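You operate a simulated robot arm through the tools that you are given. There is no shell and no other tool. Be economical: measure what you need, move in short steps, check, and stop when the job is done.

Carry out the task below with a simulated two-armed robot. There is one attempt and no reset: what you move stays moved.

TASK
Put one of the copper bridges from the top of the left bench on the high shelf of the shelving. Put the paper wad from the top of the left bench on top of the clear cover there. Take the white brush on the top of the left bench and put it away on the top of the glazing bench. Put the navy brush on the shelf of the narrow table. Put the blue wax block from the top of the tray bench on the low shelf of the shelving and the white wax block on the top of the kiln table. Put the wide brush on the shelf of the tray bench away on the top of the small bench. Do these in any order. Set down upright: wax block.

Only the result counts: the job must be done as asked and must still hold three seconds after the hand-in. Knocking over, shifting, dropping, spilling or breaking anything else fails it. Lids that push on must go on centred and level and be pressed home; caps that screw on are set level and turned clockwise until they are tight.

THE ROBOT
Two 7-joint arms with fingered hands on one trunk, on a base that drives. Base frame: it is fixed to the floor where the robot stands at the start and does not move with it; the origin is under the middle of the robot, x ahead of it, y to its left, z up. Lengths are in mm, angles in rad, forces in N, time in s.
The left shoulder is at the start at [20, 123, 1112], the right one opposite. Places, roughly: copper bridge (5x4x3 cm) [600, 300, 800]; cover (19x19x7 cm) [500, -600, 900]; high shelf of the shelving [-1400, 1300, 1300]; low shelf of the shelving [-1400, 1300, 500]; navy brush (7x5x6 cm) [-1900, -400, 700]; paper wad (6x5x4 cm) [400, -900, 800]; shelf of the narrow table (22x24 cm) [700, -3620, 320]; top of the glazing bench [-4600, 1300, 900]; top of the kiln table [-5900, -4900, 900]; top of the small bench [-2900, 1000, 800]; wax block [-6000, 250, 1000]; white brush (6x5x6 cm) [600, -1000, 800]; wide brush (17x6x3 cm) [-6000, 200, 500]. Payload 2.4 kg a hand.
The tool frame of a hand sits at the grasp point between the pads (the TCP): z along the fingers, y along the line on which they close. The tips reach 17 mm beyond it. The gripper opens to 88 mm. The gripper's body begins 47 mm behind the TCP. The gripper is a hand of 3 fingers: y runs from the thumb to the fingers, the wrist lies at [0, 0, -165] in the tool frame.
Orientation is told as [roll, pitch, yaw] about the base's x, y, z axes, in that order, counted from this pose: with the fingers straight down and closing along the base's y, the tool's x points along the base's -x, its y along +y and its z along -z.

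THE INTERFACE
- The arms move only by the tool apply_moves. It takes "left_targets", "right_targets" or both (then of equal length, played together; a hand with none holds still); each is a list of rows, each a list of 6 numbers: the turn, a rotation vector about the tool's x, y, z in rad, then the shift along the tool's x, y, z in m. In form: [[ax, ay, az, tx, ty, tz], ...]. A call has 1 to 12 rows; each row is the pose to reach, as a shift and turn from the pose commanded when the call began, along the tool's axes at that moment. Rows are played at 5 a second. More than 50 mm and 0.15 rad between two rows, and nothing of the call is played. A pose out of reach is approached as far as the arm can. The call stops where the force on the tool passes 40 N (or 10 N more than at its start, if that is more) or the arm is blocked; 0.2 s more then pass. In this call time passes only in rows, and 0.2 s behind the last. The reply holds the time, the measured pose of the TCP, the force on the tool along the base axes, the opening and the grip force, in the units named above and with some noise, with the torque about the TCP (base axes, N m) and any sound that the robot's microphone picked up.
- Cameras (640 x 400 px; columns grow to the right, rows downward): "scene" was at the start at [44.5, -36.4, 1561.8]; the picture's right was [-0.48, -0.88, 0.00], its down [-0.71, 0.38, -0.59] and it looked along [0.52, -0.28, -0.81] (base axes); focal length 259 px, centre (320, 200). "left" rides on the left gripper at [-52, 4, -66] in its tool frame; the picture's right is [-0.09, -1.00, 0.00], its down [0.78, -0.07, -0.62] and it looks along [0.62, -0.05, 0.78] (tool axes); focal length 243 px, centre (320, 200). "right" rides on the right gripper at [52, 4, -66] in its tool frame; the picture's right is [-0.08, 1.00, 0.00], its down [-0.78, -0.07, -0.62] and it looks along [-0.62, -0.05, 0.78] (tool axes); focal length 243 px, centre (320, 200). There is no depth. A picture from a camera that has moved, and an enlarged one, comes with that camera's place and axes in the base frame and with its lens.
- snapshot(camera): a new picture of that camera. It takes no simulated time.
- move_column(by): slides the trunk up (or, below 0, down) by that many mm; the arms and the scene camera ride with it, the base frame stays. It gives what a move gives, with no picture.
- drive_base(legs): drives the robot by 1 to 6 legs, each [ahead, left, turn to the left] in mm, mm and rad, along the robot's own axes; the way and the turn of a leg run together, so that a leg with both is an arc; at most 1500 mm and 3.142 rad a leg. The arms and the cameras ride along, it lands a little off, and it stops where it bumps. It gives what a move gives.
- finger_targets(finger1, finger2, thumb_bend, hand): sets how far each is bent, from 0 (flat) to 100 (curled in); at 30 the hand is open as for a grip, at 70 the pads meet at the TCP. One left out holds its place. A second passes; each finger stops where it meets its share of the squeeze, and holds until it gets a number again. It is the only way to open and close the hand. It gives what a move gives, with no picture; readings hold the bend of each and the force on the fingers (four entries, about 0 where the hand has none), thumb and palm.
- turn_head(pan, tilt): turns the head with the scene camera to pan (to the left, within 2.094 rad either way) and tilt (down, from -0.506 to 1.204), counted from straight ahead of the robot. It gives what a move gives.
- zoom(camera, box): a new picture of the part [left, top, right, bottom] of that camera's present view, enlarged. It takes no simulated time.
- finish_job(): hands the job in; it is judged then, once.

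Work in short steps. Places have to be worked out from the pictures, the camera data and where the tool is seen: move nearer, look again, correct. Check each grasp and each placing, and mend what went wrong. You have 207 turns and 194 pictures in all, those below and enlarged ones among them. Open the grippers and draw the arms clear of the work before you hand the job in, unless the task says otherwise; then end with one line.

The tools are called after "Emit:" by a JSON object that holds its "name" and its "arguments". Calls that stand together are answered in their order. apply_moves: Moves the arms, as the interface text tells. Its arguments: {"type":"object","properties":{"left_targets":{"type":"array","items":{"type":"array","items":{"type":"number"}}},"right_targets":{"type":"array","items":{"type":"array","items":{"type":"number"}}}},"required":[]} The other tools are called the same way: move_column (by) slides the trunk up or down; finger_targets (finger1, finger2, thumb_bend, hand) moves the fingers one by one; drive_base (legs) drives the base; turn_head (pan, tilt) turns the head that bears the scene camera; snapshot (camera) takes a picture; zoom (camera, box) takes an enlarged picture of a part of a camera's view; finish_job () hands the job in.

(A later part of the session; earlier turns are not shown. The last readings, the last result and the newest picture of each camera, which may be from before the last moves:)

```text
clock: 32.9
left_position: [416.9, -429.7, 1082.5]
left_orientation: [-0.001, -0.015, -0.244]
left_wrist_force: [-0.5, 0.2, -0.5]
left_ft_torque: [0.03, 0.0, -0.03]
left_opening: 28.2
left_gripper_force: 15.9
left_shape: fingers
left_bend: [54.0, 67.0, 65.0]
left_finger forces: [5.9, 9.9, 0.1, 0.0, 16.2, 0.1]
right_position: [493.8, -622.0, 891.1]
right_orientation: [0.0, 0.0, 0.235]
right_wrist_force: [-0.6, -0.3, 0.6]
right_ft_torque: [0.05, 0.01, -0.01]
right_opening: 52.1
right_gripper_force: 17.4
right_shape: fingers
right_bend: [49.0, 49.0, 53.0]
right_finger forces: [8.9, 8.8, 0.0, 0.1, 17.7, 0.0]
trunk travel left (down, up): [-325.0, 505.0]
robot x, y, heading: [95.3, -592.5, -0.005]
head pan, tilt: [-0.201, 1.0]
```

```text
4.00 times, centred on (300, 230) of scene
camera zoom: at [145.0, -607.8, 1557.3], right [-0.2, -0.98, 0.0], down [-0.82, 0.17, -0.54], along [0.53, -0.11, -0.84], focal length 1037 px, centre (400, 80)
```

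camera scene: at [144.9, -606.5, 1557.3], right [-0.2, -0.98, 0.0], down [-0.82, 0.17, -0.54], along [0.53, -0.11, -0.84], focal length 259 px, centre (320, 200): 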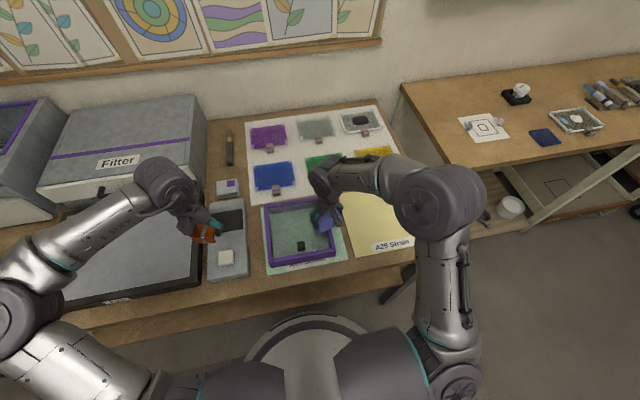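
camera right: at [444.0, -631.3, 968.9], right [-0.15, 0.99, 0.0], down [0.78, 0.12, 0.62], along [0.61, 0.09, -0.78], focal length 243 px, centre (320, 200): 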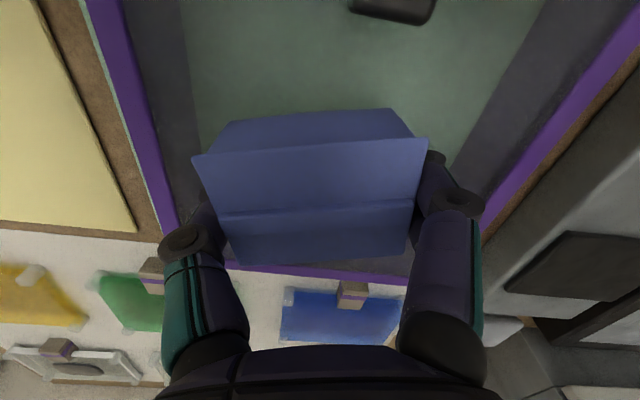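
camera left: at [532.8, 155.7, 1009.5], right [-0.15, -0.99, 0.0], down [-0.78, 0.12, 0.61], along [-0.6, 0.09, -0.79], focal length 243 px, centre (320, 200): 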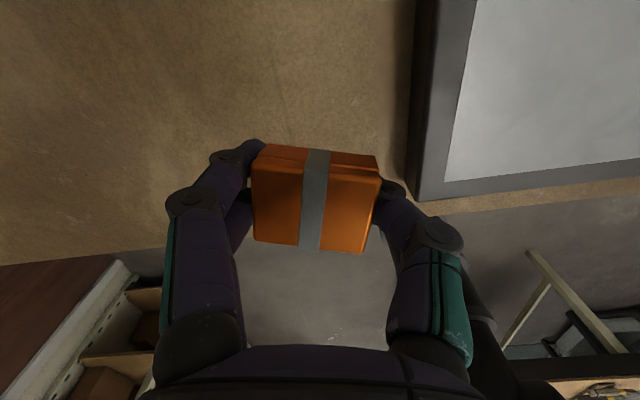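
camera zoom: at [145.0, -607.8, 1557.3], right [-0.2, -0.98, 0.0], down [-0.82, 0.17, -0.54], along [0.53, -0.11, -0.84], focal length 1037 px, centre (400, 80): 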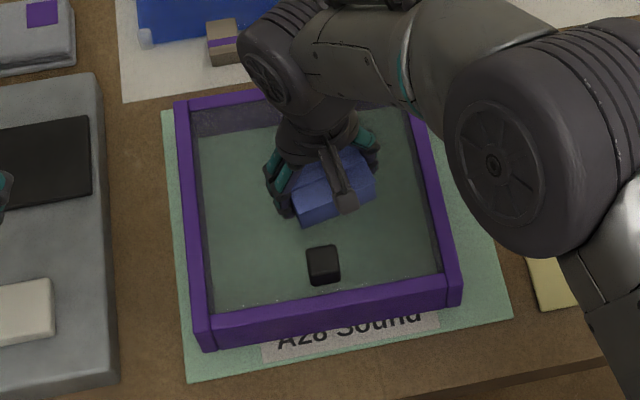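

Still no contact; the pane seems recessed in the purple frame. Continue down slowly.

Emit:
{"name": "apply_moves", "arguments": {"right_targets": [[0, 0, 0, 0, 0, 0.003], [0, 0, 0, 0, 0, 0.006], [0, 0, 0, 0, 0, 0.009], [0, 0, 0, 0, 0, 0.012]]}}

Emit:
{"name": "zoom", "arguments": {"camera": "right", "box": [60, 0, 620, 350]}}

```text
clock: 33.6
left_position: [415.5, -431.0, 1084.3]
left_orientation: [-0.001, -0.017, -0.244]
left_wrist_force: [-0.1, 0.4, -0.4]
left_ft_torque: [0.02, -0.02, -0.01]
left_opening: 28.1
left_gripper_force: 16.3
left_shape: fingers
left_bend: [54.0, 67.0, 65.0]
left_finger forces: [5.9, 9.9, 0.0, 0.0, 16.3, 0.0]
right_position: [494.0, -623.3, 888.1]
right_orientation: [0.004, -0.012, 0.233]
right_wrist_force: [-4.8, -3.1, 20.9]
right_ft_torque: [0.54, 0.27, 0.11]
right_opening: 52.3
right_gripper_force: 22.9
right_shape: fingers
right_bend: [55.0, 54.0, 53.0]
right_finger forces: [15.8, 12.3, 0.0, 0.1, 18.5, 0.0]
trunk travel left (down, up): [-325.0, 505.0]
robot x, y, heading: [93.9, -592.1, -0.003]
head pan, tilt: [-0.201, 1.0]
stopped in row 3 (right hand): the force on the tool passed its limit at 45 N (the readings are from after the stop); the commanded pose is now the measured one
```

```text
1.14 times, centred on (340, 175) of right
camera zoom: at [443.9, -631.1, 953.3], right [-0.15, 0.99, 0.0], down [0.77, 0.11, 0.63], along [0.62, 0.1, -0.78], focal length 277 px, centre (297, 229)
```

zoom: 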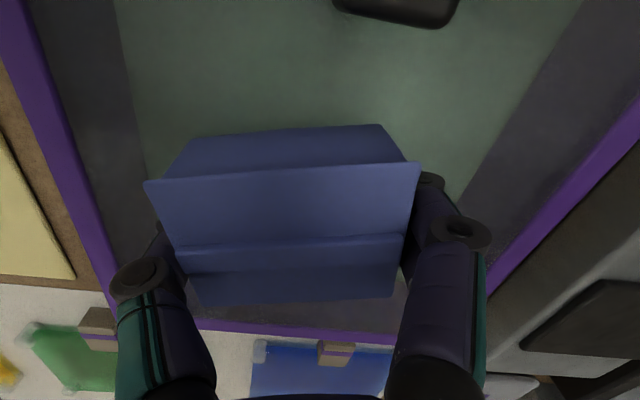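

Contact on the pane at TCP≈888. I ease up 2 mm, and release the wad.

Emit:
{"name": "apply_moves", "arguments": {"right_targets": [[0, 0, 0, 0, 0, -0.003]]}}

Emit:
{"name": "finger_targets", "arguments": {"hand": "right", "finger1": 30, "finger2": 30, "thumb_bend": 30}}

Emit:
{"name": "snapshot", "arguments": {"camera": "right"}}

```text
clock: 34.0
left_position: [417.2, -429.5, 1082.4]
left_orientation: [-0.001, -0.017, -0.245]
left_wrist_force: [0.0, 1.2, -0.5]
left_ft_torque: [0.01, 0.03, 0.0]
left_opening: 28.2
left_gripper_force: 15.9
left_shape: fingers
left_bend: [54.0, 67.0, 65.0]
left_finger forces: [6.0, 10.0, 0.0, 0.0, 16.3, 0.1]
right_position: [493.7, -622.9, 888.3]
right_orientation: [0.003, -0.008, 0.235]
right_wrist_force: [-1.3, 1.3, 4.5]
right_ft_torque: [0.1, 0.05, 0.03]
right_opening: 52.1
right_gripper_force: 17.6
right_shape: fingers
right_bend: [52.0, 52.0, 53.0]
right_finger forces: [9.1, 8.9, 0.0, 0.1, 16.8, 0.1]
trunk travel left (down, up): [-325.0, 505.0]
robot x, y, heading: [99.5, -593.8, -0.005]
head pan, tilt: [-0.201, 1.0]
```

```text
clock: 35.0
left_position: [417.3, -429.6, 1081.9]
left_orientation: [-0.001, -0.017, -0.244]
left_wrist_force: [1.2, 0.1, -1.0]
left_ft_torque: [0.0, -0.01, 0.0]
left_opening: 28.2
left_gripper_force: 16.2
left_shape: fingers
left_bend: [54.0, 67.0, 65.0]
left_finger forces: [6.0, 10.0, 0.0, 0.1, 16.2, 0.0]
right_position: [494.8, -623.5, 890.1]
right_orientation: [0.002, -0.008, 0.233]
right_wrist_force: [0.4, -0.3, -0.5]
right_ft_torque: [-0.01, 0.0, -0.03]
right_opening: 84.2
right_gripper_force: 0.0
right_shape: fingers
right_bend: [30.0, 30.0, 30.0]
right_finger forces: [0.0, 0.0, 0.0, 0.0, 0.1, 0.0]
trunk travel left (down, up): [-325.0, 505.0]
robot x, y, heading: [95.5, -593.0, -0.005]
head pan, tilt: [-0.201, 1.0]
```

```text
164 pictures are left
camera right: at [444.8, -631.6, 955.2], right [-0.15, 0.99, 0.0], down [0.77, 0.11, 0.63], along [0.62, 0.1, -0.78], focal length 243 px, centre (320, 200)
```

right: 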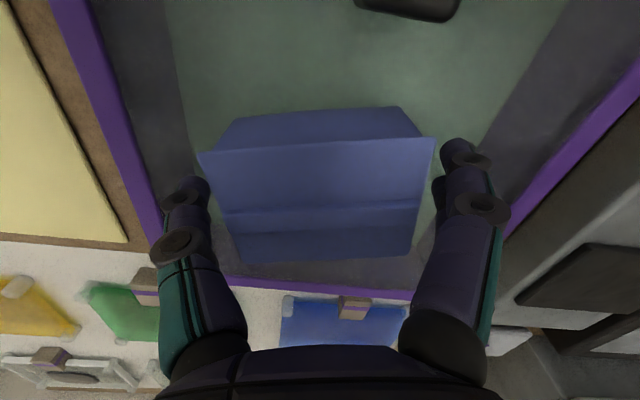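

Released cleanly. I lift straight up, and check with the scene camera.

Emit:
{"name": "apply_moves", "arguments": {"right_targets": [[0, 0, 0, 0, 0, -0.03], [0, 0, 0, 0, 0, -0.07], [0, 0, 0, 0, 0, -0.11], [0, 0, 0, 0, 0, -0.15], [0, 0, 0.1, 0.03, 0, -0.17], [0, 0, 0.24, 0.06, 0, -0.17]]}}

Emit:
{"name": "snapshot", "arguments": {"camera": "right"}}

```text
clock: 36.5
left_position: [416.0, -429.9, 1081.8]
left_orientation: [-0.001, -0.017, -0.245]
left_wrist_force: [0.3, 0.8, -1.5]
left_ft_torque: [-0.05, 0.03, 0.05]
left_opening: 28.2
left_gripper_force: 16.4
left_shape: fingers
left_bend: [54.0, 67.0, 65.0]
left_finger forces: [6.0, 9.8, 0.0, 0.0, 16.2, 0.0]
right_position: [434.7, -635.6, 1060.0]
right_orientation: [0.003, -0.007, -0.011]
right_wrist_force: [0.0, 0.8, 0.5]
right_ft_torque: [0.01, -0.01, 0.0]
right_opening: 84.0
right_gripper_force: 0.0
right_shape: fingers
right_bend: [30.0, 30.0, 30.0]
right_finger forces: [0.1, 0.0, 0.0, 0.0, 0.0, 0.0]
trunk travel left (down, up): [-325.0, 505.0]
robot x, y, heading: [96.6, -592.2, -0.001]
head pan, tilt: [-0.201, 1.0]
```

```text
163 pictures are left
camera right: at [385.2, -633.1, 1124.6], right [0.09, 1.0, 0.0], down [0.78, -0.08, 0.63], along [0.62, -0.05, -0.78], focal length 243 px, centre (320, 200)
```

right: 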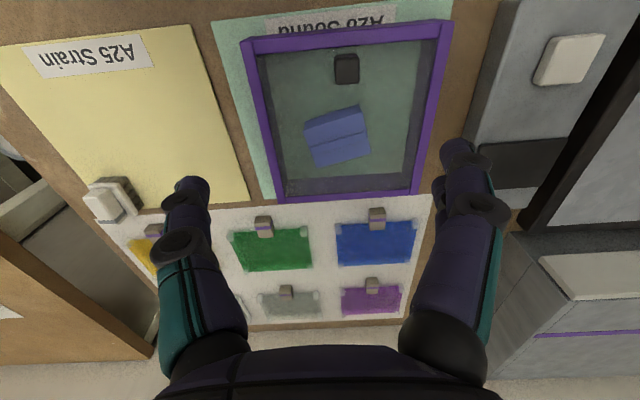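

The wad sits inside the purple frame on the clear pane. The white brush works out near (577,-952), height ~60. I slide right so the right shoulder faces it, and lower the trunk to gain reach.

Emit:
{"name": "drive_base", "arguments": {"legs": [[15, -237, 0]]}}

Emit:
{"name": "move_column", "arguments": {"by": -70}}

Emit:
{"name": "apply_moves", "arguments": {"right_targets": [[0, 0, 0, -0.03, -0.015, 0], [0, 0, 0, -0.06, -0.03, 0], [0, 0, 0, -0.09, -0.045, 0], [0, 0, 0, -0.11, -0.06, 0.01]]}}

Emit:
{"name": "snapshot", "arguments": {"camera": "right"}}

```text
clock: 38.2
left_position: [431.0, -670.6, 1081.4]
left_orientation: [-0.001, -0.016, -0.244]
left_wrist_force: [0.2, 0.0, -0.3]
left_ft_torque: [-0.03, 0.0, -0.02]
left_opening: 28.1
left_gripper_force: 15.9
left_shape: fingers
left_bend: [54.0, 67.0, 65.0]
left_finger forces: [5.8, 9.8, 0.0, 0.0, 16.3, 0.0]
right_position: [450.9, -876.5, 1058.6]
right_orientation: [0.005, -0.007, -0.007]
right_wrist_force: [0.4, 0.3, -0.1]
right_ft_torque: [0.05, 0.03, -0.01]
right_opening: 84.2
right_gripper_force: 0.0
right_shape: fingers
right_bend: [30.0, 30.0, 30.0]
right_finger forces: [0.1, 0.1, 0.0, 0.1, 0.0, 0.0]
trunk travel left (down, up): [-325.0, 505.0]
robot x, y, heading: [108.0, -835.1, -0.005]
head pan, tilt: [-0.201, 1.0]
```

```text
clock: 39.3
left_position: [431.4, -670.0, 1012.6]
left_orientation: [-0.002, -0.015, -0.243]
left_wrist_force: [0.2, 0.2, -1.2]
left_ft_torque: [0.01, -0.02, -0.01]
left_opening: 28.1
left_gripper_force: 15.9
left_shape: fingers
left_bend: [54.0, 67.0, 65.0]
left_finger forces: [6.0, 9.8, 0.0, 0.1, 16.3, 0.0]
right_position: [450.3, -876.4, 988.9]
right_orientation: [0.004, -0.007, -0.007]
right_wrist_force: [-0.1, -1.1, 0.2]
right_ft_torque: [-0.01, -0.01, 0.0]
right_opening: 84.3
right_gripper_force: 0.0
right_shape: fingers
right_bend: [30.0, 30.0, 30.0]
right_finger forces: [0.0, 0.0, 0.0, 0.0, 0.0, 0.0]
trunk travel left (down, up): [-255.0, 575.0]
robot x, y, heading: [111.6, -832.9, -0.003]
head pan, tilt: [-0.201, 1.0]
```

```text
clock: 40.3
left_position: [431.0, -670.4, 1012.6]
left_orientation: [-0.002, -0.018, -0.245]
left_wrist_force: [-0.6, -0.3, -0.9]
left_ft_torque: [0.02, 0.0, 0.02]
left_opening: 28.2
left_gripper_force: 15.9
left_shape: fingers
left_bend: [54.0, 67.0, 65.0]
left_finger forces: [6.0, 9.9, 0.0, 0.0, 16.2, 0.1]
right_position: [560.2, -938.9, 978.3]
right_orientation: [0.003, -0.007, -0.006]
right_wrist_force: [-0.7, -0.2, -0.5]
right_ft_torque: [0.0, -0.02, -0.01]
right_opening: 84.0
right_gripper_force: 0.1
right_shape: fingers
right_bend: [30.0, 30.0, 30.0]
right_finger forces: [0.1, 0.1, 0.1, 0.1, 0.1, 0.1]
trunk travel left (down, up): [-255.0, 575.0]
robot x, y, heading: [110.6, -832.6, -0.007]
head pan, tilt: [-0.201, 1.0]
```

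```text
162 pictures are left
camera right: at [509.0, -933.9, 1043.9], right [0.09, 1.0, 0.0], down [0.78, -0.07, 0.63], along [0.62, -0.05, -0.78], focal length 243 px, centre (320, 200)
```

right: 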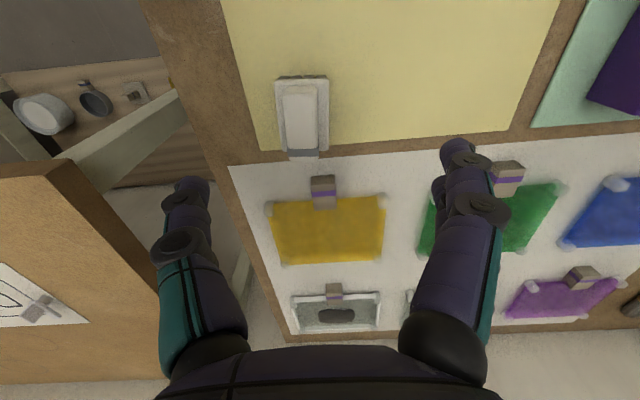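

Brush centre is about (574,-953), square to the base axes. I go down over it.

Emit:
{"name": "apply_moves", "arguments": {"right_targets": [[0, 0, 0, -0.013, -0.014, 0.035], [0, 0, 0, -0.013, -0.014, 0.07], [0, 0, 0, -0.013, -0.014, 0.1]]}}

Emit:
{"name": "snapshot", "arguments": {"camera": "right"}}

```text
clock: 41.1
left_position: [430.4, -669.8, 1012.2]
left_orientation: [-0.001, -0.016, -0.243]
left_wrist_force: [0.3, 0.3, -0.4]
left_ft_torque: [-0.02, 0.03, -0.02]
left_opening: 28.1
left_gripper_force: 15.9
left_shape: fingers
left_bend: [54.0, 67.0, 65.0]
left_finger forces: [5.9, 9.9, 0.0, 0.0, 16.3, 0.0]
right_position: [574.1, -953.9, 878.5]
right_orientation: [0.003, -0.008, -0.008]
right_wrist_force: [0.5, -1.0, -0.1]
right_ft_torque: [0.01, 0.02, -0.02]
right_opening: 84.0
right_gripper_force: 0.1
right_shape: fingers
right_bend: [30.0, 30.0, 30.0]
right_finger forces: [0.2, 0.0, 0.0, 0.2, 0.0, 0.0]
trunk travel left (down, up): [-255.0, 575.0]
robot x, y, heading: [112.1, -831.5, -0.008]
head pan, tilt: [-0.201, 1.0]
```

```text
161 pictures are left
camera right: at [523.1, -948.3, 944.0], right [0.09, 1.0, 0.0], down [0.78, -0.07, 0.63], along [0.62, -0.05, -0.78], focal length 243 px, centre (320, 200)
```

right: 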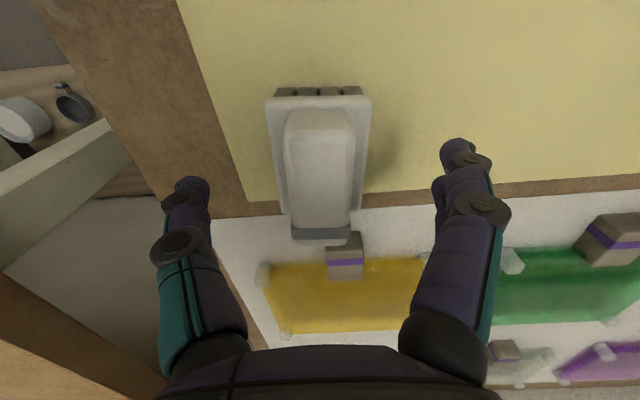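

Well centred. Down 28 mm more and close.

Emit:
{"name": "apply_moves", "arguments": {"right_targets": [[0, 0, 0, 0, 0, 0.015], [0, 0, 0, 0, 0, 0.028]]}}

Emit:
{"name": "finger_targets", "arguments": {"hand": "right", "finger1": 72, "finger2": 72, "thumb_bend": 72}}

Emit:
{"name": "snapshot", "arguments": {"camera": "right"}}

```text
clock: 41.7
left_position: [430.2, -669.6, 1013.6]
left_orientation: [0.0, -0.017, -0.245]
left_wrist_force: [-0.5, -0.8, -0.8]
left_ft_torque: [0.01, -0.01, 0.01]
left_opening: 28.0
left_gripper_force: 15.9
left_shape: fingers
left_bend: [54.0, 67.0, 65.0]
left_finger forces: [5.8, 9.8, 0.1, 0.0, 16.3, 0.0]
right_position: [572.9, -950.9, 851.9]
right_orientation: [0.004, -0.006, -0.008]
right_wrist_force: [-0.6, 0.4, -1.1]
right_ft_torque: [0.02, 0.01, -0.01]
right_opening: 84.2
right_gripper_force: 0.1
right_shape: fingers
right_bend: [30.0, 30.0, 30.0]
right_finger forces: [0.0, 0.0, 0.0, 0.0, 0.1, 0.0]
trunk travel left (down, up): [-255.0, 575.0]
robot x, y, heading: [111.1, -829.7, 0.0]
head pan, tilt: [-0.201, 1.0]
```

```text
clock: 42.7
left_position: [430.9, -669.2, 1012.4]
left_orientation: [-0.003, -0.016, -0.244]
left_wrist_force: [0.4, -0.6, -0.5]
left_ft_torque: [-0.01, 0.01, 0.02]
left_opening: 28.0
left_gripper_force: 15.9
left_shape: fingers
left_bend: [54.0, 67.0, 65.0]
left_finger forces: [5.9, 9.8, 0.1, 0.0, 16.2, 0.0]
right_position: [574.6, -951.6, 852.1]
right_orientation: [0.004, -0.007, -0.008]
right_wrist_force: [0.1, -0.7, 0.3]
right_ft_torque: [-0.04, -0.02, -0.02]
right_opening: 32.2
right_gripper_force: 12.5
right_shape: fingers
right_bend: [59.0, 59.0, 59.0]
right_finger forces: [6.6, 6.2, 0.1, 0.0, 12.6, 0.1]
trunk travel left (down, up): [-255.0, 575.0]
robot x, y, heading: [110.5, -832.3, 0.001]
head pan, tilt: [-0.201, 1.0]
```

```text
160 pictures are left
camera right: at [522.4, -947.0, 917.5], right [0.09, 1.0, 0.0], down [0.78, -0.07, 0.63], along [0.62, -0.05, -0.78], focal length 243 px, centre (320, 200)
```

right: 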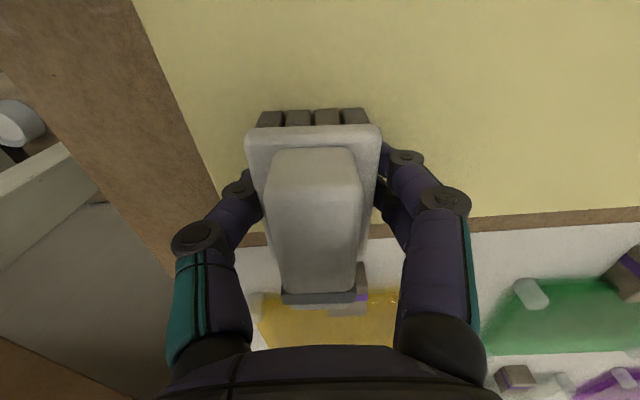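

White brush gripped (opening 32). I lift, retract toward the body, raise the trunk again, then slide back left along the bench.

Emit:
{"name": "apply_moves", "arguments": {"right_targets": [[0, 0, 0, 0, 0, -0.04], [0, 0, 0, 0, 0, -0.08], [0, 0, 0, 0.03, 0, -0.115], [0, 0, 0, 0.07, 0, -0.13], [0, 0, 0, 0.11, 0, -0.14], [0, 0, 0, 0.15, 0, -0.15], [0, 0, 0, 0.19, 0, -0.16], [0, 0, 0, 0.22, 0, -0.17]]}}

Emit:
{"name": "move_column", "arguments": {"by": 70}}

Emit:
{"name": "drive_base", "arguments": {"legs": [[-110, 830, 0], [0, 0, 1.57]]}}

Emit:
{"name": "turn_head", "arguments": {"pan": 0.3, "tilt": 0.4}}

Emit:
{"name": "snapshot", "arguments": {"camera": "scene"}}

Emit:
{"name": "turn_head", "arguments": {"pan": 1.5, "tilt": 0.4}}

Emit:
{"name": "snapshot", "arguments": {"camera": "scene"}}

```text
clock: 44.5
left_position: [431.0, -670.4, 1012.2]
left_orientation: [-0.001, -0.016, -0.244]
left_wrist_force: [-0.4, 0.4, 0.1]
left_ft_torque: [-0.04, 0.0, 0.02]
left_opening: 28.3
left_gripper_force: 15.7
left_shape: fingers
left_bend: [54.0, 67.0, 65.0]
left_finger forces: [5.8, 9.8, 0.1, 0.0, 16.1, 0.0]
right_position: [353.1, -950.0, 1019.7]
right_orientation: [0.006, -0.008, -0.008]
right_wrist_force: [1.0, -0.6, -0.4]
right_ft_torque: [-0.01, 0.0, 0.02]
right_opening: 32.6
right_gripper_force: 12.8
right_shape: fingers
right_bend: [59.0, 60.0, 59.0]
right_finger forces: [6.5, 6.1, 0.0, 0.0, 12.5, 0.0]
trunk travel left (down, up): [-255.0, 575.0]
robot x, y, heading: [112.4, -828.3, -0.004]
head pan, tilt: [-0.201, 1.0]
```

```text
clock: 45.6
left_position: [430.6, -669.4, 1082.2]
left_orientation: [-0.001, -0.016, -0.245]
left_wrist_force: [-0.5, 0.0, 0.8]
left_ft_torque: [-0.02, -0.01, -0.01]
left_opening: 28.2
left_gripper_force: 15.8
left_shape: fingers
left_bend: [54.0, 67.0, 65.0]
left_finger forces: [5.9, 9.7, 0.0, 0.0, 16.2, 0.0]
right_position: [352.3, -949.8, 1089.1]
right_orientation: [0.003, -0.007, -0.005]
right_wrist_force: [0.3, 0.1, -1.2]
right_ft_torque: [0.02, 0.01, -0.03]
right_opening: 32.5
right_gripper_force: 12.7
right_shape: fingers
right_bend: [59.0, 60.0, 59.0]
right_finger forces: [6.6, 6.2, 0.1, 0.1, 12.5, 0.0]
trunk travel left (down, up): [-325.0, 505.0]
robot x, y, heading: [109.5, -835.7, -0.006]
head pan, tilt: [-0.201, 1.0]
```

```text
clock: 54.0
left_position: [-161.2, 333.4, 1083.2]
left_orientation: [-0.001, -0.016, 1.336]
left_wrist_force: [0.9, -0.1, -0.4]
left_ft_torque: [0.02, 0.02, -0.02]
left_opening: 28.2
left_gripper_force: 15.2
left_shape: fingers
left_bend: [54.0, 68.0, 65.0]
left_finger forces: [5.9, 9.5, 0.0, 0.0, 15.7, 0.1]
right_position: [118.2, 256.2, 1090.7]
right_orientation: [0.004, -0.007, 1.574]
right_wrist_force: [-0.1, 0.3, -0.6]
right_ft_torque: [-0.02, -0.01, 0.02]
right_opening: 32.5
right_gripper_force: 13.1
right_shape: fingers
right_bend: [59.0, 60.0, 59.0]
right_finger forces: [6.6, 6.2, 0.0, 0.1, 12.5, 0.1]
trunk travel left (down, up): [-325.0, 505.0]
robot x, y, heading: [3.6, 13.6, 1.58]
head pan, tilt: [-0.201, 1.0]
```

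```text
clock: 55.0
left_position: [-161.4, 332.4, 1082.4]
left_orientation: [-0.003, -0.016, 1.337]
left_wrist_force: [0.2, 0.7, -0.3]
left_ft_torque: [0.01, -0.01, 0.01]
left_opening: 28.1
left_gripper_force: 15.9
left_shape: fingers
left_bend: [54.0, 68.0, 65.0]
left_finger forces: [5.9, 9.5, 0.1, 0.0, 15.8, 0.0]
right_position: [120.5, 256.5, 1088.5]
right_orientation: [0.003, -0.008, 1.575]
right_wrist_force: [0.0, -0.4, -1.0]
right_ft_torque: [-0.05, 0.02, 0.01]
right_opening: 32.4
right_gripper_force: 12.5
right_shape: fingers
right_bend: [59.0, 60.0, 59.0]
right_finger forces: [6.5, 6.1, 0.0, 0.0, 12.6, 0.0]
trunk travel left (down, up): [-325.0, 505.0]
robot x, y, heading: [5.1, 12.1, 1.575]
head pan, tilt: [0.3, 0.4]
```

```text
159 pictures are left
camera scene: at [-24.4, 80.5, 1607.5], right [0.95, 0.3, 0.0], down [0.12, -0.37, -0.92], along [-0.28, 0.88, -0.39], focal length 259 px, centre (320, 200)
```

scene: 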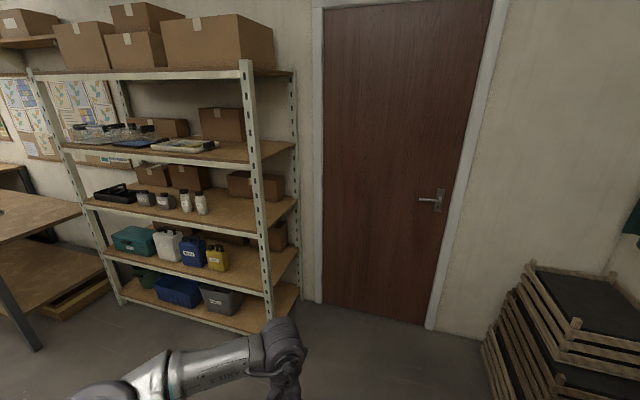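

```text
clock: 56.4
left_position: [-160.6, 331.5, 1082.3]
left_orientation: [-0.001, -0.015, 1.338]
left_wrist_force: [-0.1, -0.2, 0.7]
left_ft_torque: [0.0, -0.01, -0.02]
left_opening: 28.0
left_gripper_force: 15.6
left_shape: fingers
left_bend: [54.0, 68.0, 65.0]
left_finger forces: [5.9, 9.5, 0.0, 0.1, 15.7, 0.1]
right_position: [118.8, 256.5, 1089.4]
right_orientation: [0.004, -0.007, 1.574]
right_wrist_force: [-0.3, -0.2, -0.8]
right_ft_torque: [-0.01, 0.01, 0.01]
right_opening: 32.3
right_gripper_force: 12.4
right_shape: fingers
right_bend: [59.0, 60.0, 59.0]
right_finger forces: [6.5, 6.2, 0.0, 0.0, 12.6, 0.0]
trunk travel left (down, up): [-325.0, 505.0]
robot x, y, heading: [3.6, 12.5, 1.58]
head pan, tilt: [1.499, 0.4]
```

```text
158 pictures are left
camera scene: at [-89.0, -1.7, 1607.6], right [0.07, 1.0, 0.0], down [0.39, -0.03, -0.92], along [-0.92, 0.06, -0.39], focal length 259 px, centre (320, 200)
```

scene: 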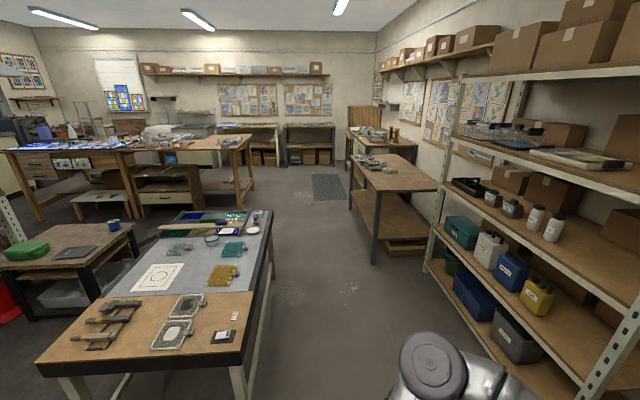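

The overview shows the layout: the high shelf (z≈1315) has free space at its near right end around (-830,1200). I drive in front of that place, raise the trunk and look.

Emit:
{"name": "drive_base", "arguments": {"legs": [[0, 711, 0], [550, 0, 0]]}}

Emit:
{"name": "move_column", "arguments": {"by": 380}}

Emit:
{"name": "turn_head", "arguments": {"pan": 0.2, "tilt": 0.7}}

Emit:
{"name": "snapshot", "arguments": {"camera": "scene"}}

```text
clock: 63.0
left_position: [-875.6, 880.7, 1082.5]
left_orientation: [-0.002, -0.015, 1.346]
left_wrist_force: [0.1, 0.7, -0.2]
left_ft_torque: [0.01, 0.0, 0.0]
left_opening: 28.0
left_gripper_force: 15.8
left_shape: fingers
left_bend: [54.0, 68.0, 65.0]
left_finger forces: [5.9, 9.5, 0.0, 0.0, 15.7, 0.0]
right_position: [-593.7, 808.9, 1089.8]
right_orientation: [0.001, -0.007, 1.584]
right_wrist_force: [0.3, -0.8, -1.6]
right_ft_torque: [0.0, -0.03, -0.02]
right_opening: 32.3
right_gripper_force: 12.4
right_shape: fingers
right_bend: [59.0, 60.0, 59.0]
right_finger forces: [6.6, 6.2, 0.1, 0.1, 12.5, 0.0]
trunk travel left (down, up): [-325.0, 505.0]
robot x, y, heading: [-709.5, 562.4, 1.583]
head pan, tilt: [1.499, 0.4]
```

```text
clock: 66.7
left_position: [-874.7, 881.7, 1462.5]
left_orientation: [-0.001, -0.014, 1.347]
left_wrist_force: [-0.5, 0.0, -0.2]
left_ft_torque: [-0.02, 0.0, 0.0]
left_opening: 27.9
left_gripper_force: 15.5
left_shape: fingers
left_bend: [54.0, 68.0, 65.0]
left_finger forces: [5.9, 9.4, 0.0, 0.1, 15.8, 0.0]
right_position: [-594.1, 806.8, 1470.3]
right_orientation: [0.003, -0.005, 1.583]
right_wrist_force: [0.0, 0.7, -1.1]
right_ft_torque: [0.02, 0.05, 0.0]
right_opening: 32.2
right_gripper_force: 12.6
right_shape: fingers
right_bend: [59.0, 60.0, 59.0]
right_finger forces: [6.5, 6.1, 0.1, 0.0, 12.5, 0.1]
trunk travel left (down, up): [-705.0, 125.0]
robot x, y, heading: [-703.6, 561.1, 1.583]
head pan, tilt: [1.499, 0.4]
```

```text
clock: 68.1
left_position: [-875.6, 880.7, 1463.0]
left_orientation: [-0.001, -0.016, 1.345]
left_wrist_force: [0.1, 0.4, -0.3]
left_ft_torque: [0.01, 0.02, 0.02]
left_opening: 27.8
left_gripper_force: 15.1
left_shape: fingers
left_bend: [54.0, 68.0, 65.0]
left_finger forces: [5.9, 9.5, 0.1, 0.0, 15.9, 0.1]
right_position: [-593.7, 809.3, 1469.8]
right_orientation: [0.003, -0.007, 1.582]
right_wrist_force: [0.4, -0.6, -1.3]
right_ft_torque: [-0.01, 0.01, -0.01]
right_opening: 32.4
right_gripper_force: 12.5
right_shape: fingers
right_bend: [59.0, 60.0, 59.0]
right_finger forces: [6.5, 6.2, 0.1, 0.1, 12.5, 0.0]
trunk travel left (down, up): [-705.0, 125.0]
robot x, y, heading: [-708.3, 562.6, 1.58]
head pan, tilt: [0.201, 0.7]
```

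```text
157 pictures are left
camera scene: at [-725.6, 625.1, 1960.7], right [0.98, 0.21, 0.0], down [0.14, -0.63, -0.76], along [-0.16, 0.75, -0.64], focal length 259 px, centre (320, 200)
```

scene: 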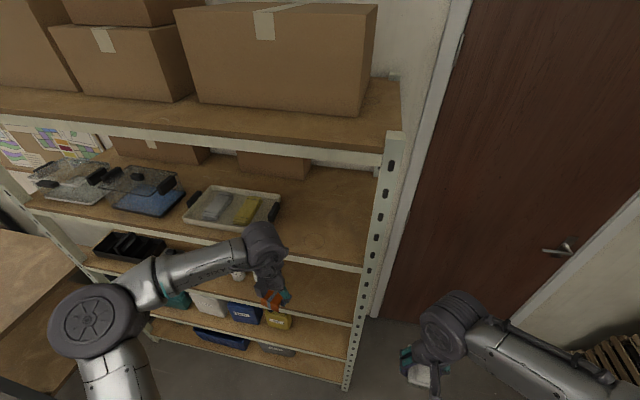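

The free spot is about (-840,1210). I drive 200 mm closer, reach in at height and lower the bridge to just above the shelf.

Emit:
{"name": "drive_base", "arguments": {"legs": [[198, 0, -0.01]]}}

Emit:
{"name": "apply_moves", "arguments": {"left_targets": [[0, 0, 0, -0.034, -0.001, 0.01], [0, 0, 0, -0.067, -0.002, 0.02], [0, 0, 0, -0.1, -0.004, 0.03], [0, 0, 0, -0.134, -0.005, 0.04], [0, 0, 0, -0.134, -0.005, 0.065], [0, 0, 0, -0.134, -0.005, 0.085]]}}

Emit:
{"name": "turn_head", "arguments": {"pan": 0.3, "tilt": 0.9}}

Emit:
{"name": "snapshot", "arguments": {"camera": "scene"}}

Emit:
{"name": "snapshot", "arguments": {"camera": "left"}}

```text
clock: 69.7
left_position: [-873.1, 1081.0, 1462.5]
left_orientation: [-0.002, -0.016, 1.333]
left_wrist_force: [0.1, 0.2, -1.1]
left_ft_torque: [0.0, 0.02, 0.02]
left_opening: 27.9
left_gripper_force: 15.7
left_shape: fingers
left_bend: [54.0, 68.0, 65.0]
left_finger forces: [5.9, 9.4, 0.0, 0.0, 15.8, 0.0]
right_position: [-593.1, 1005.1, 1469.8]
right_orientation: [0.002, -0.008, 1.57]
right_wrist_force: [-0.1, 0.1, -0.6]
right_ft_torque: [0.0, -0.02, 0.0]
right_opening: 32.5
right_gripper_force: 13.0
right_shape: fingers
right_bend: [59.0, 60.0, 59.0]
right_finger forces: [6.5, 6.3, 0.1, 0.1, 12.5, 0.0]
trunk travel left (down, up): [-705.0, 125.0]
robot x, y, heading: [-710.3, 762.4, 1.573]
head pan, tilt: [0.201, 0.7]
```

```text
clock: 71.1
left_position: [-834.3, 1211.0, 1379.2]
left_orientation: [-0.001, -0.017, 1.334]
left_wrist_force: [0.1, 0.0, 0.4]
left_ft_torque: [0.04, -0.03, -0.01]
left_opening: 27.7
left_gripper_force: 15.4
left_shape: fingers
left_bend: [54.0, 69.0, 65.0]
left_finger forces: [5.9, 9.3, 0.1, 0.0, 15.8, 0.0]
right_position: [-591.7, 1004.1, 1469.6]
right_orientation: [0.004, -0.006, 1.568]
right_wrist_force: [0.5, 0.4, 0.1]
right_ft_torque: [0.0, 0.02, -0.01]
right_opening: 32.3
right_gripper_force: 12.8
right_shape: fingers
right_bend: [59.0, 60.0, 59.0]
right_finger forces: [6.5, 6.1, 0.0, 0.1, 12.5, 0.0]
trunk travel left (down, up): [-705.0, 125.0]
robot x, y, heading: [-709.0, 760.8, 1.567]
head pan, tilt: [0.201, 0.7]
```

```text
clock: 71.8
left_position: [-835.1, 1209.9, 1379.7]
left_orientation: [-0.001, -0.016, 1.331]
left_wrist_force: [-0.3, -0.3, 0.1]
left_ft_torque: [-0.05, -0.01, 0.04]
left_opening: 28.1
left_gripper_force: 15.4
left_shape: fingers
left_bend: [54.0, 69.0, 65.0]
left_finger forces: [6.0, 9.3, 0.1, 0.0, 15.8, 0.1]
right_position: [-591.0, 1003.2, 1468.4]
right_orientation: [0.005, -0.007, 1.569]
right_wrist_force: [-0.2, -1.2, -0.2]
right_ft_torque: [0.01, 0.01, -0.02]
right_opening: 32.3
right_gripper_force: 12.5
right_shape: fingers
right_bend: [59.0, 60.0, 59.0]
right_finger forces: [6.5, 6.3, 0.0, 0.0, 12.5, 0.0]
trunk travel left (down, up): [-705.0, 125.0]
robot x, y, heading: [-702.6, 763.4, 1.572]
head pan, tilt: [0.3, 0.901]
```

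```text
156 pictures are left
camera scene: at [-731.2, 811.7, 1944.6], right [0.96, 0.3, 0.0], down [0.23, -0.75, -0.62], along [-0.18, 0.59, -0.78], focal length 259 px, centre (320, 200)
```

scene: 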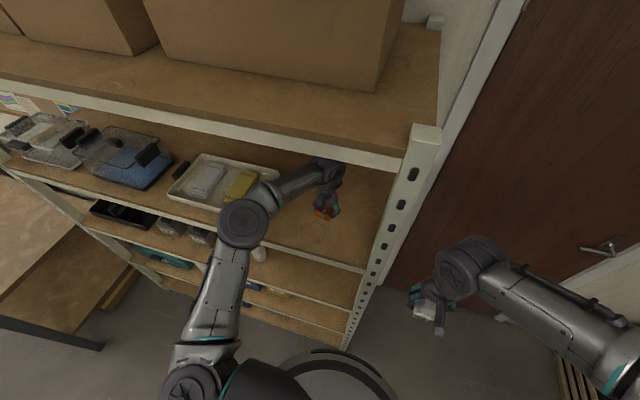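

```text
155 pictures are left
camera left: at [-826.9, 1261.1, 1444.7], right [0.99, -0.15, 0.0], down [-0.12, -0.78, 0.61], along [-0.09, -0.6, -0.79], focal length 243 px, centre (320, 200)
```

left: 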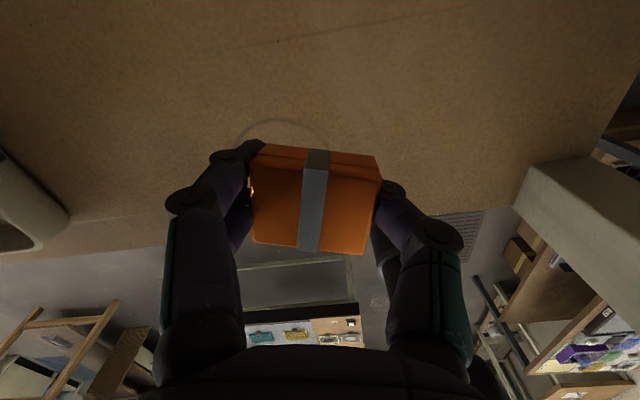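

Good spot, clear of everything. I lower in small steps until contact.

Emit:
{"name": "apply_moves", "arguments": {"left_targets": [[0, 0, 0, 0, 0, 0.008], [0, 0, 0, 0, 0, 0.016], [0, 0, 0, 0, 0, 0.02], [0, 0, 0, 0, 0, 0.024], [0, 0, 0, 0, 0, 0.028], [0, 0, 0, 0, 0, 0.032], [0, 0, 0, 0, 0, 0.036]]}}

```text
clock: 73.5
left_position: [-836.4, 1211.2, 1343.5]
left_orientation: [-0.003, -0.016, 1.332]
left_wrist_force: [-0.2, -0.5, -0.2]
left_ft_torque: [0.02, 0.03, -0.02]
left_opening: 28.0
left_gripper_force: 15.5
left_shape: fingers
left_bend: [54.0, 69.0, 65.0]
left_finger forces: [6.0, 9.3, 0.0, 0.0, 15.8, 0.1]
right_position: [-592.2, 1003.6, 1471.7]
right_orientation: [0.004, -0.006, 1.569]
right_wrist_force: [0.3, -0.1, -0.6]
right_ft_torque: [-0.02, 0.01, 0.02]
right_opening: 32.2
right_gripper_force: 12.3
right_shape: fingers
right_bend: [59.0, 60.0, 59.0]
right_finger forces: [6.5, 6.3, 0.1, 0.0, 12.5, 0.0]
trunk travel left (down, up): [-705.0, 125.0]
robot x, y, heading: [-710.5, 759.3, 1.572]
head pan, tilt: [0.3, 0.901]
```

No contact yet at 1343; continue.

Emit:
{"name": "apply_moves", "arguments": {"left_targets": [[0, 0, 0, 0, 0, 0.003], [0, 0, 0, 0, 0, 0.006], [0, 0, 0, 0, 0, 0.009], [0, 0, 0, 0, 0, 0.012], [0, 0, 0, 0, 0, 0.015], [0, 0, 0, 0, 0, 0.018]]}}

Emit:
{"name": "snapshot", "arguments": {"camera": "left"}}

```text
clock: 74.8
left_position: [-835.3, 1211.1, 1325.7]
left_orientation: [-0.001, -0.017, 1.332]
left_wrist_force: [0.3, -0.2, -2.2]
left_ft_torque: [0.03, -0.01, 0.02]
left_opening: 27.6
left_gripper_force: 14.9
left_shape: fingers
left_bend: [54.0, 69.0, 65.0]
left_finger forces: [5.9, 9.4, 0.0, 0.0, 15.8, 0.0]
right_position: [-593.6, 1003.4, 1468.9]
right_orientation: [0.004, -0.007, 1.569]
right_wrist_force: [1.0, 0.0, -1.1]
right_ft_torque: [0.0, 0.0, -0.02]
right_opening: 32.1
right_gripper_force: 12.8
right_shape: fingers
right_bend: [59.0, 60.0, 59.0]
right_finger forces: [6.6, 6.3, 0.0, 0.0, 12.4, 0.0]
trunk travel left (down, up): [-705.0, 125.0]
robot x, y, heading: [-709.0, 758.6, 1.569]
head pan, tilt: [0.3, 0.901]
```

```text
154 pictures are left
camera left: at [-828.0, 1262.4, 1390.8], right [0.99, -0.15, 0.0], down [-0.12, -0.78, 0.61], along [-0.09, -0.6, -0.79], focal length 243 px, centre (320, 200)
```

left: 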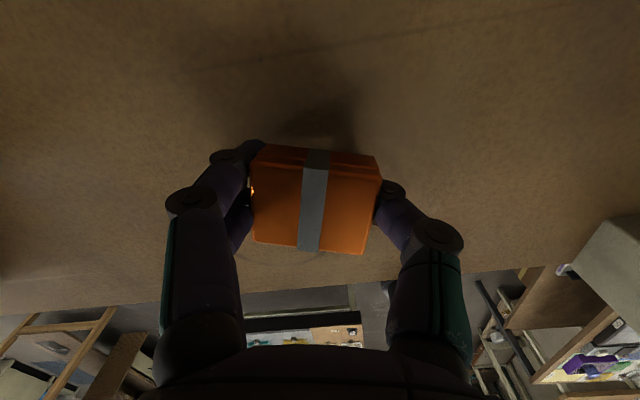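

Close, shadow converging. Continue.

Emit:
{"name": "apply_moves", "arguments": {"left_targets": [[0, 0, 0, 0, 0, 0.003], [0, 0, 0, 0, 0, 0.006], [0, 0, 0, 0, 0, 0.009], [0, 0, 0, 0, 0, 0.012], [0, 0, 0, 0, 0, 0.015], [0, 0, 0, 0, 0, 0.018]]}}

Emit:
{"name": "snapshot", "arguments": {"camera": "left"}}

```text
clock: 75.8
left_position: [-834.9, 1211.3, 1319.2]
left_orientation: [-0.002, -0.03, 1.334]
left_wrist_force: [-2.0, -3.5, 19.3]
left_ft_torque: [0.13, 0.53, 0.12]
left_opening: 27.7
left_gripper_force: 24.3
left_shape: fingers
left_bend: [63.0, 70.0, 67.0]
left_finger forces: [24.9, 8.9, 0.1, 0.1, 15.4, 0.0]
right_position: [-592.4, 1000.7, 1470.2]
right_orientation: [0.004, -0.009, 1.571]
right_wrist_force: [0.0, -0.3, -0.5]
right_ft_torque: [-0.01, 0.0, -0.03]
right_opening: 32.5
right_gripper_force: 12.7
right_shape: fingers
right_bend: [59.0, 60.0, 59.0]
right_finger forces: [6.5, 6.2, 0.0, 0.0, 12.6, 0.0]
trunk travel left (down, up): [-705.0, 125.0]
robot x, y, heading: [-708.2, 761.4, 1.577]
head pan, tilt: [0.3, 0.901]
stopped in row 4 (left hand): the force on the tool passed its limit at 45 N (the readings are from after the stop); the commanded pose is now the measured one
```

```text
153 pictures are left
camera left: at [-828.0, 1261.2, 1385.9], right [0.99, -0.15, 0.0], down [-0.12, -0.79, 0.6], along [-0.09, -0.59, -0.8], focal length 243 px, centre (320, 200)
```

left: 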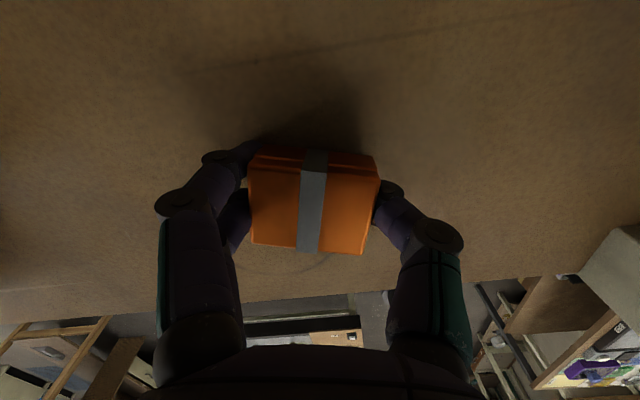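

Contact. Ease 3 mm, release, and lift out.

Emit:
{"name": "apply_moves", "arguments": {"left_targets": [[0, 0, 0, 0, 0, -0.003]]}}

Emit:
{"name": "finger_targets", "arguments": {"hand": "left", "finger1": 30, "finger2": 30, "thumb_bend": 30}}

Emit:
{"name": "apply_moves", "arguments": {"left_targets": [[0, 0, 0, 0, 0, -0.03], [0, 0, 0, 0, 0, -0.07], [0, 0, 0, 0, 0, -0.11]]}}

Emit:
{"name": "snapshot", "arguments": {"camera": "left"}}

```text
clock: 76.2
left_position: [-835.3, 1213.7, 1319.6]
left_orientation: [-0.001, -0.025, 1.333]
left_wrist_force: [0.3, -1.5, 5.8]
left_ft_torque: [0.07, 0.14, 0.05]
left_opening: 27.5
left_gripper_force: 19.7
left_shape: fingers
left_bend: [59.0, 70.0, 67.0]
left_finger forces: [13.0, 9.1, 0.0, 0.1, 16.4, 0.1]
right_position: [-591.2, 1002.8, 1468.8]
right_orientation: [0.006, -0.006, 1.569]
right_wrist_force: [0.2, -0.4, -0.3]
right_ft_torque: [-0.01, 0.01, -0.02]
right_opening: 32.2
right_gripper_force: 12.5
right_shape: fingers
right_bend: [59.0, 60.0, 59.0]
right_finger forces: [6.5, 6.2, 0.1, 0.0, 12.5, 0.1]
trunk travel left (down, up): [-705.0, 125.0]
robot x, y, heading: [-704.3, 759.9, 1.569]
head pan, tilt: [0.3, 0.901]
```

```text
clock: 77.2
left_position: [-835.5, 1213.3, 1320.0]
left_orientation: [-0.002, -0.025, 1.334]
left_wrist_force: [0.5, -0.3, 0.8]
left_ft_torque: [0.02, 0.04, 0.03]
left_opening: 84.0
left_gripper_force: 0.0
left_shape: fingers
left_bend: [30.0, 30.0, 30.0]
left_finger forces: [0.0, 0.0, 0.1, 0.0, 0.0, 0.1]
right_position: [-592.3, 1004.9, 1469.8]
right_orientation: [0.003, -0.006, 1.57]
right_wrist_force: [-0.3, 0.6, -0.7]
right_ft_torque: [0.02, 0.01, 0.02]
right_opening: 32.4
right_gripper_force: 13.0
right_shape: fingers
right_bend: [59.0, 60.0, 59.0]
right_finger forces: [6.5, 6.2, 0.1, 0.0, 12.4, 0.1]
trunk travel left (down, up): [-705.0, 125.0]
robot x, y, heading: [-713.2, 759.7, 1.569]
head pan, tilt: [0.3, 0.901]
```

```text
clock: 78.0
left_position: [-836.0, 1209.8, 1430.3]
left_orientation: [-0.002, -0.026, 1.333]
left_wrist_force: [1.0, -0.1, 0.0]
left_ft_torque: [-0.02, 0.0, 0.04]
left_opening: 83.9
left_gripper_force: 0.1
left_shape: fingers
left_bend: [30.0, 30.0, 30.0]
left_finger forces: [0.0, 0.0, 0.1, 0.1, 0.1, 0.0]
right_position: [-591.6, 1003.5, 1469.5]
right_orientation: [0.005, -0.008, 1.569]
right_wrist_force: [-0.1, 0.2, -0.5]
right_ft_torque: [-0.02, 0.01, 0.01]
right_opening: 32.3
right_gripper_force: 12.8
right_shape: fingers
right_bend: [59.0, 60.0, 59.0]
right_finger forces: [6.5, 6.3, 0.0, 0.1, 12.5, 0.1]
trunk travel left (down, up): [-705.0, 125.0]
robot x, y, heading: [-705.8, 762.8, 1.569]
head pan, tilt: [0.3, 0.901]
```

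```text
152 pictures are left
camera left: at [-828.5, 1260.2, 1496.2], right [0.99, -0.15, 0.0], down [-0.12, -0.79, 0.6], along [-0.09, -0.59, -0.8], focal length 243 px, centre (320, 200)
```

left: 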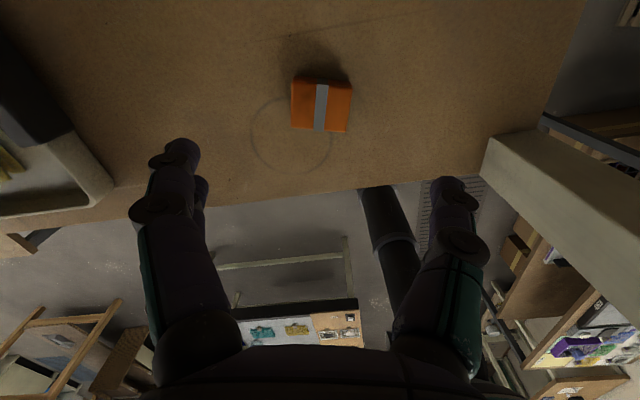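

Bridge sits on the high shelf. I retract the arm, back off to y≈150, lower the trunk, and strafe along the corridor toward the glazing bench.

Emit:
{"name": "apply_moves", "arguments": {"left_targets": [[0, 0, 0, 0.045, 0, 0], [0, 0, 0, 0.09, 0, 0], [0, 0, -0.1, 0.135, 0, 0], [0, 0, -0.237, 0.175, -0.01, 0]]}}

Emit:
{"name": "drive_base", "arguments": {"legs": [[-610, 0, 0]]}}

Emit:
{"name": "move_column", "arguments": {"by": -380}}

Emit:
{"name": "drive_base", "arguments": {"legs": [[0, 1500, 0], [0, 1000, 0]]}}

Emit:
{"name": "turn_head", "arguments": {"pan": 0.9, "tilt": 0.45}}

Emit:
{"name": "snapshot", "arguments": {"camera": "scene"}}

```text
clock: 79.0
left_position: [-868.6, 1036.9, 1426.2]
left_orientation: [-0.008, -0.024, 1.573]
left_wrist_force: [-0.6, 0.6, 0.4]
left_ft_torque: [0.01, 0.02, 0.02]
left_opening: 84.0
left_gripper_force: 0.0
left_shape: fingers
left_bend: [30.0, 30.0, 30.0]
left_finger forces: [0.0, 0.0, 0.0, 0.0, 0.0, 0.0]
right_position: [-593.3, 1001.9, 1470.0]
right_orientation: [0.004, -0.008, 1.569]
right_wrist_force: [-0.3, 0.1, -1.5]
right_ft_torque: [-0.02, 0.0, 0.0]
right_opening: 32.4
right_gripper_force: 12.4
right_shape: fingers
right_bend: [59.0, 60.0, 59.0]
right_finger forces: [6.6, 6.3, 0.1, 0.1, 12.6, 0.0]
trunk travel left (down, up): [-705.0, 125.0]
robot x, y, heading: [-706.7, 761.0, 1.573]
head pan, tilt: [0.3, 0.901]
```

```text
clock: 82.4
left_position: [-866.7, 434.8, 1426.7]
left_orientation: [-0.01, -0.024, 1.567]
left_wrist_force: [0.9, -0.2, 0.0]
left_ft_torque: [0.0, 0.01, 0.01]
left_opening: 84.2
left_gripper_force: 0.0
left_shape: fingers
left_bend: [30.0, 30.0, 30.0]
left_finger forces: [0.0, 0.0, 0.0, 0.0, 0.1, 0.1]
right_position: [-592.2, 398.9, 1469.8]
right_orientation: [0.003, -0.007, 1.566]
right_wrist_force: [0.3, 0.2, -0.5]
right_ft_torque: [-0.02, 0.0, -0.03]
right_opening: 32.2
right_gripper_force: 12.5
right_shape: fingers
right_bend: [59.0, 60.0, 59.0]
right_finger forces: [6.5, 6.2, 0.1, 0.1, 12.5, 0.0]
trunk travel left (down, up): [-705.0, 125.0]
robot x, y, heading: [-710.5, 159.2, 1.569]
head pan, tilt: [0.3, 0.901]
```

```text
clock: 86.1
left_position: [-868.0, 433.5, 1046.2]
left_orientation: [-0.008, -0.026, 1.567]
left_wrist_force: [0.8, 0.4, 0.5]
left_ft_torque: [0.0, -0.03, -0.01]
left_opening: 84.5
left_gripper_force: 0.1
left_shape: fingers
left_bend: [30.0, 30.0, 30.0]
left_finger forces: [0.0, 0.1, 0.0, 0.1, 0.0, 0.0]
right_position: [-592.9, 398.8, 1089.0]
right_orientation: [0.003, -0.009, 1.565]
right_wrist_force: [0.5, -0.5, -1.2]
right_ft_torque: [0.02, 0.0, 0.01]
right_opening: 32.3
right_gripper_force: 12.7
right_shape: fingers
right_bend: [59.0, 60.0, 59.0]
right_finger forces: [6.4, 6.2, 0.0, 0.0, 12.5, 0.1]
trunk travel left (down, up): [-325.0, 505.0]
robot x, y, heading: [-708.1, 154.5, 1.569]
head pan, tilt: [0.3, 0.901]
```

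```text
clock: 98.3
left_position: [-3365.8, 378.5, 1046.7]
left_orientation: [-0.008, -0.024, 1.595]
left_wrist_force: [0.8, 0.3, -0.8]
left_ft_torque: [0.0, 0.06, -0.02]
left_opening: 84.1
left_gripper_force: 0.2
left_shape: fingers
left_bend: [30.0, 30.0, 30.0]
left_finger forces: [0.1, 0.0, 0.1, 0.0, 0.0, 0.0]
right_position: [-3090.1, 349.5, 1089.5]
right_orientation: [0.005, -0.005, 1.594]
right_wrist_force: [0.2, 0.3, -0.7]
right_ft_torque: [0.0, -0.03, -0.02]
right_opening: 32.3
right_gripper_force: 13.3
right_shape: fingers
right_bend: [59.0, 60.0, 59.0]
right_finger forces: [6.5, 6.2, 0.1, 0.1, 12.6, 0.1]
trunk travel left (down, up): [-325.0, 505.0]
robot x, y, heading: [-3198.3, 99.9, 1.599]
head pan, tilt: [0.3, 0.901]
```

```text
clock: 99.3
left_position: [-3366.0, 377.6, 1046.7]
left_orientation: [-0.008, -0.023, 1.594]
left_wrist_force: [-0.4, -0.3, 0.2]
left_ft_torque: [-0.02, -0.03, 0.04]
left_opening: 84.0
left_gripper_force: 0.1
left_shape: fingers
left_bend: [30.0, 30.0, 30.0]
left_finger forces: [0.0, 0.0, 0.0, 0.0, 0.1, 0.1]
right_position: [-3089.0, 349.6, 1090.9]
right_orientation: [0.003, -0.006, 1.593]
right_wrist_force: [0.2, -0.1, -0.7]
right_ft_torque: [0.0, 0.0, 0.0]
right_opening: 32.3
right_gripper_force: 12.4
right_shape: fingers
right_bend: [59.0, 60.0, 59.0]
right_finger forces: [6.5, 6.2, 0.0, 0.1, 12.5, 0.0]
trunk travel left (down, up): [-325.0, 505.0]
robot x, y, heading: [-3200.3, 104.0, 1.594]
head pan, tilt: [0.901, 0.45]
```

```text
151 pictures are left
camera scene: at [-3273.1, 137.9, 1602.8], right [0.6, 0.8, 0.0], down [0.35, -0.26, -0.9], along [-0.72, 0.54, -0.44], focal length 259 px, centre (320, 200)
```

scene: 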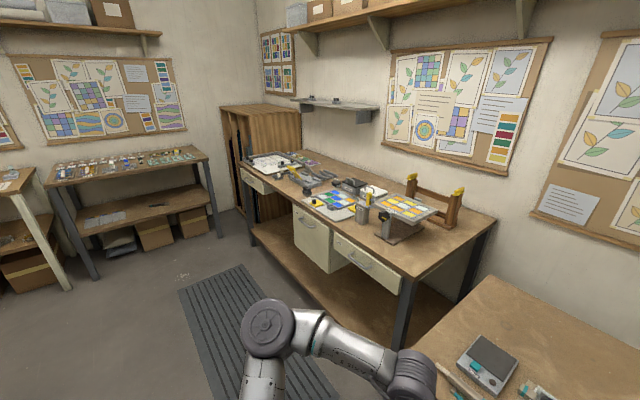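

The glazing bench spans x -5300…-3700, front edge y≈855. I strafe 650 more and look closely for free surface.

Emit:
{"name": "drive_base", "arguments": {"legs": [[150, 650, -0.025]]}}

Emit:
{"name": "turn_head", "arguments": {"pan": 0.1, "tilt": 0.6}}

Emit:
{"name": "snapshot", "arguments": {"camera": "scene"}}

```text
clock: 103.0
left_position: [-4023.6, 522.6, 1045.6]
left_orientation: [-0.009, -0.024, 1.574]
left_wrist_force: [0.0, -0.9, 0.4]
left_ft_torque: [0.01, -0.01, 0.0]
left_opening: 84.2
left_gripper_force: 0.2
left_shape: fingers
left_bend: [30.0, 30.0, 30.0]
left_finger forces: [0.1, 0.0, 0.0, 0.0, 0.1, 0.0]
right_position: [-3747.6, 488.3, 1089.7]
right_orientation: [0.004, -0.007, 1.571]
right_wrist_force: [0.6, -0.5, -1.0]
right_ft_torque: [0.0, 0.04, -0.01]
right_opening: 32.3
right_gripper_force: 12.0
right_shape: fingers
right_bend: [59.0, 60.0, 59.0]
right_finger forces: [6.4, 6.2, 0.0, 0.0, 12.5, 0.0]
trunk travel left (down, up): [-325.0, 505.0]
robot x, y, heading: [-3865.2, 246.4, 1.58]
head pan, tilt: [0.901, 0.45]
```

```text
clock: 104.1
left_position: [-4022.0, 522.1, 1045.9]
left_orientation: [-0.008, -0.024, 1.574]
left_wrist_force: [0.3, 0.0, -0.4]
left_ft_torque: [-0.01, -0.02, -0.01]
left_opening: 84.3
left_gripper_force: 0.1
left_shape: fingers
left_bend: [30.0, 30.0, 30.0]
left_finger forces: [0.0, 0.1, 0.1, 0.0, 0.0, 0.0]
right_position: [-3747.4, 489.4, 1090.3]
right_orientation: [0.005, -0.008, 1.572]
right_wrist_force: [0.1, 0.6, -1.3]
right_ft_torque: [0.02, -0.04, -0.02]
right_opening: 32.4
right_gripper_force: 13.2
right_shape: fingers
right_bend: [59.0, 60.0, 59.0]
right_finger forces: [6.6, 6.2, 0.1, 0.0, 12.6, 0.0]
trunk travel left (down, up): [-325.0, 505.0]
robot x, y, heading: [-3861.2, 241.6, 1.576]
head pan, tilt: [0.099, 0.6]
```

```text
150 pictures are left
camera scene: at [-3872.8, 311.6, 1589.3], right [0.99, 0.1, 0.0], down [0.06, -0.56, -0.83], along [-0.09, 0.82, -0.56], focal length 259 px, centre (320, 200)
```

scene: 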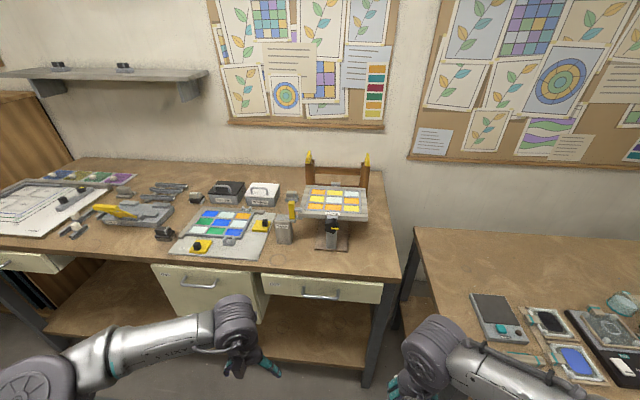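

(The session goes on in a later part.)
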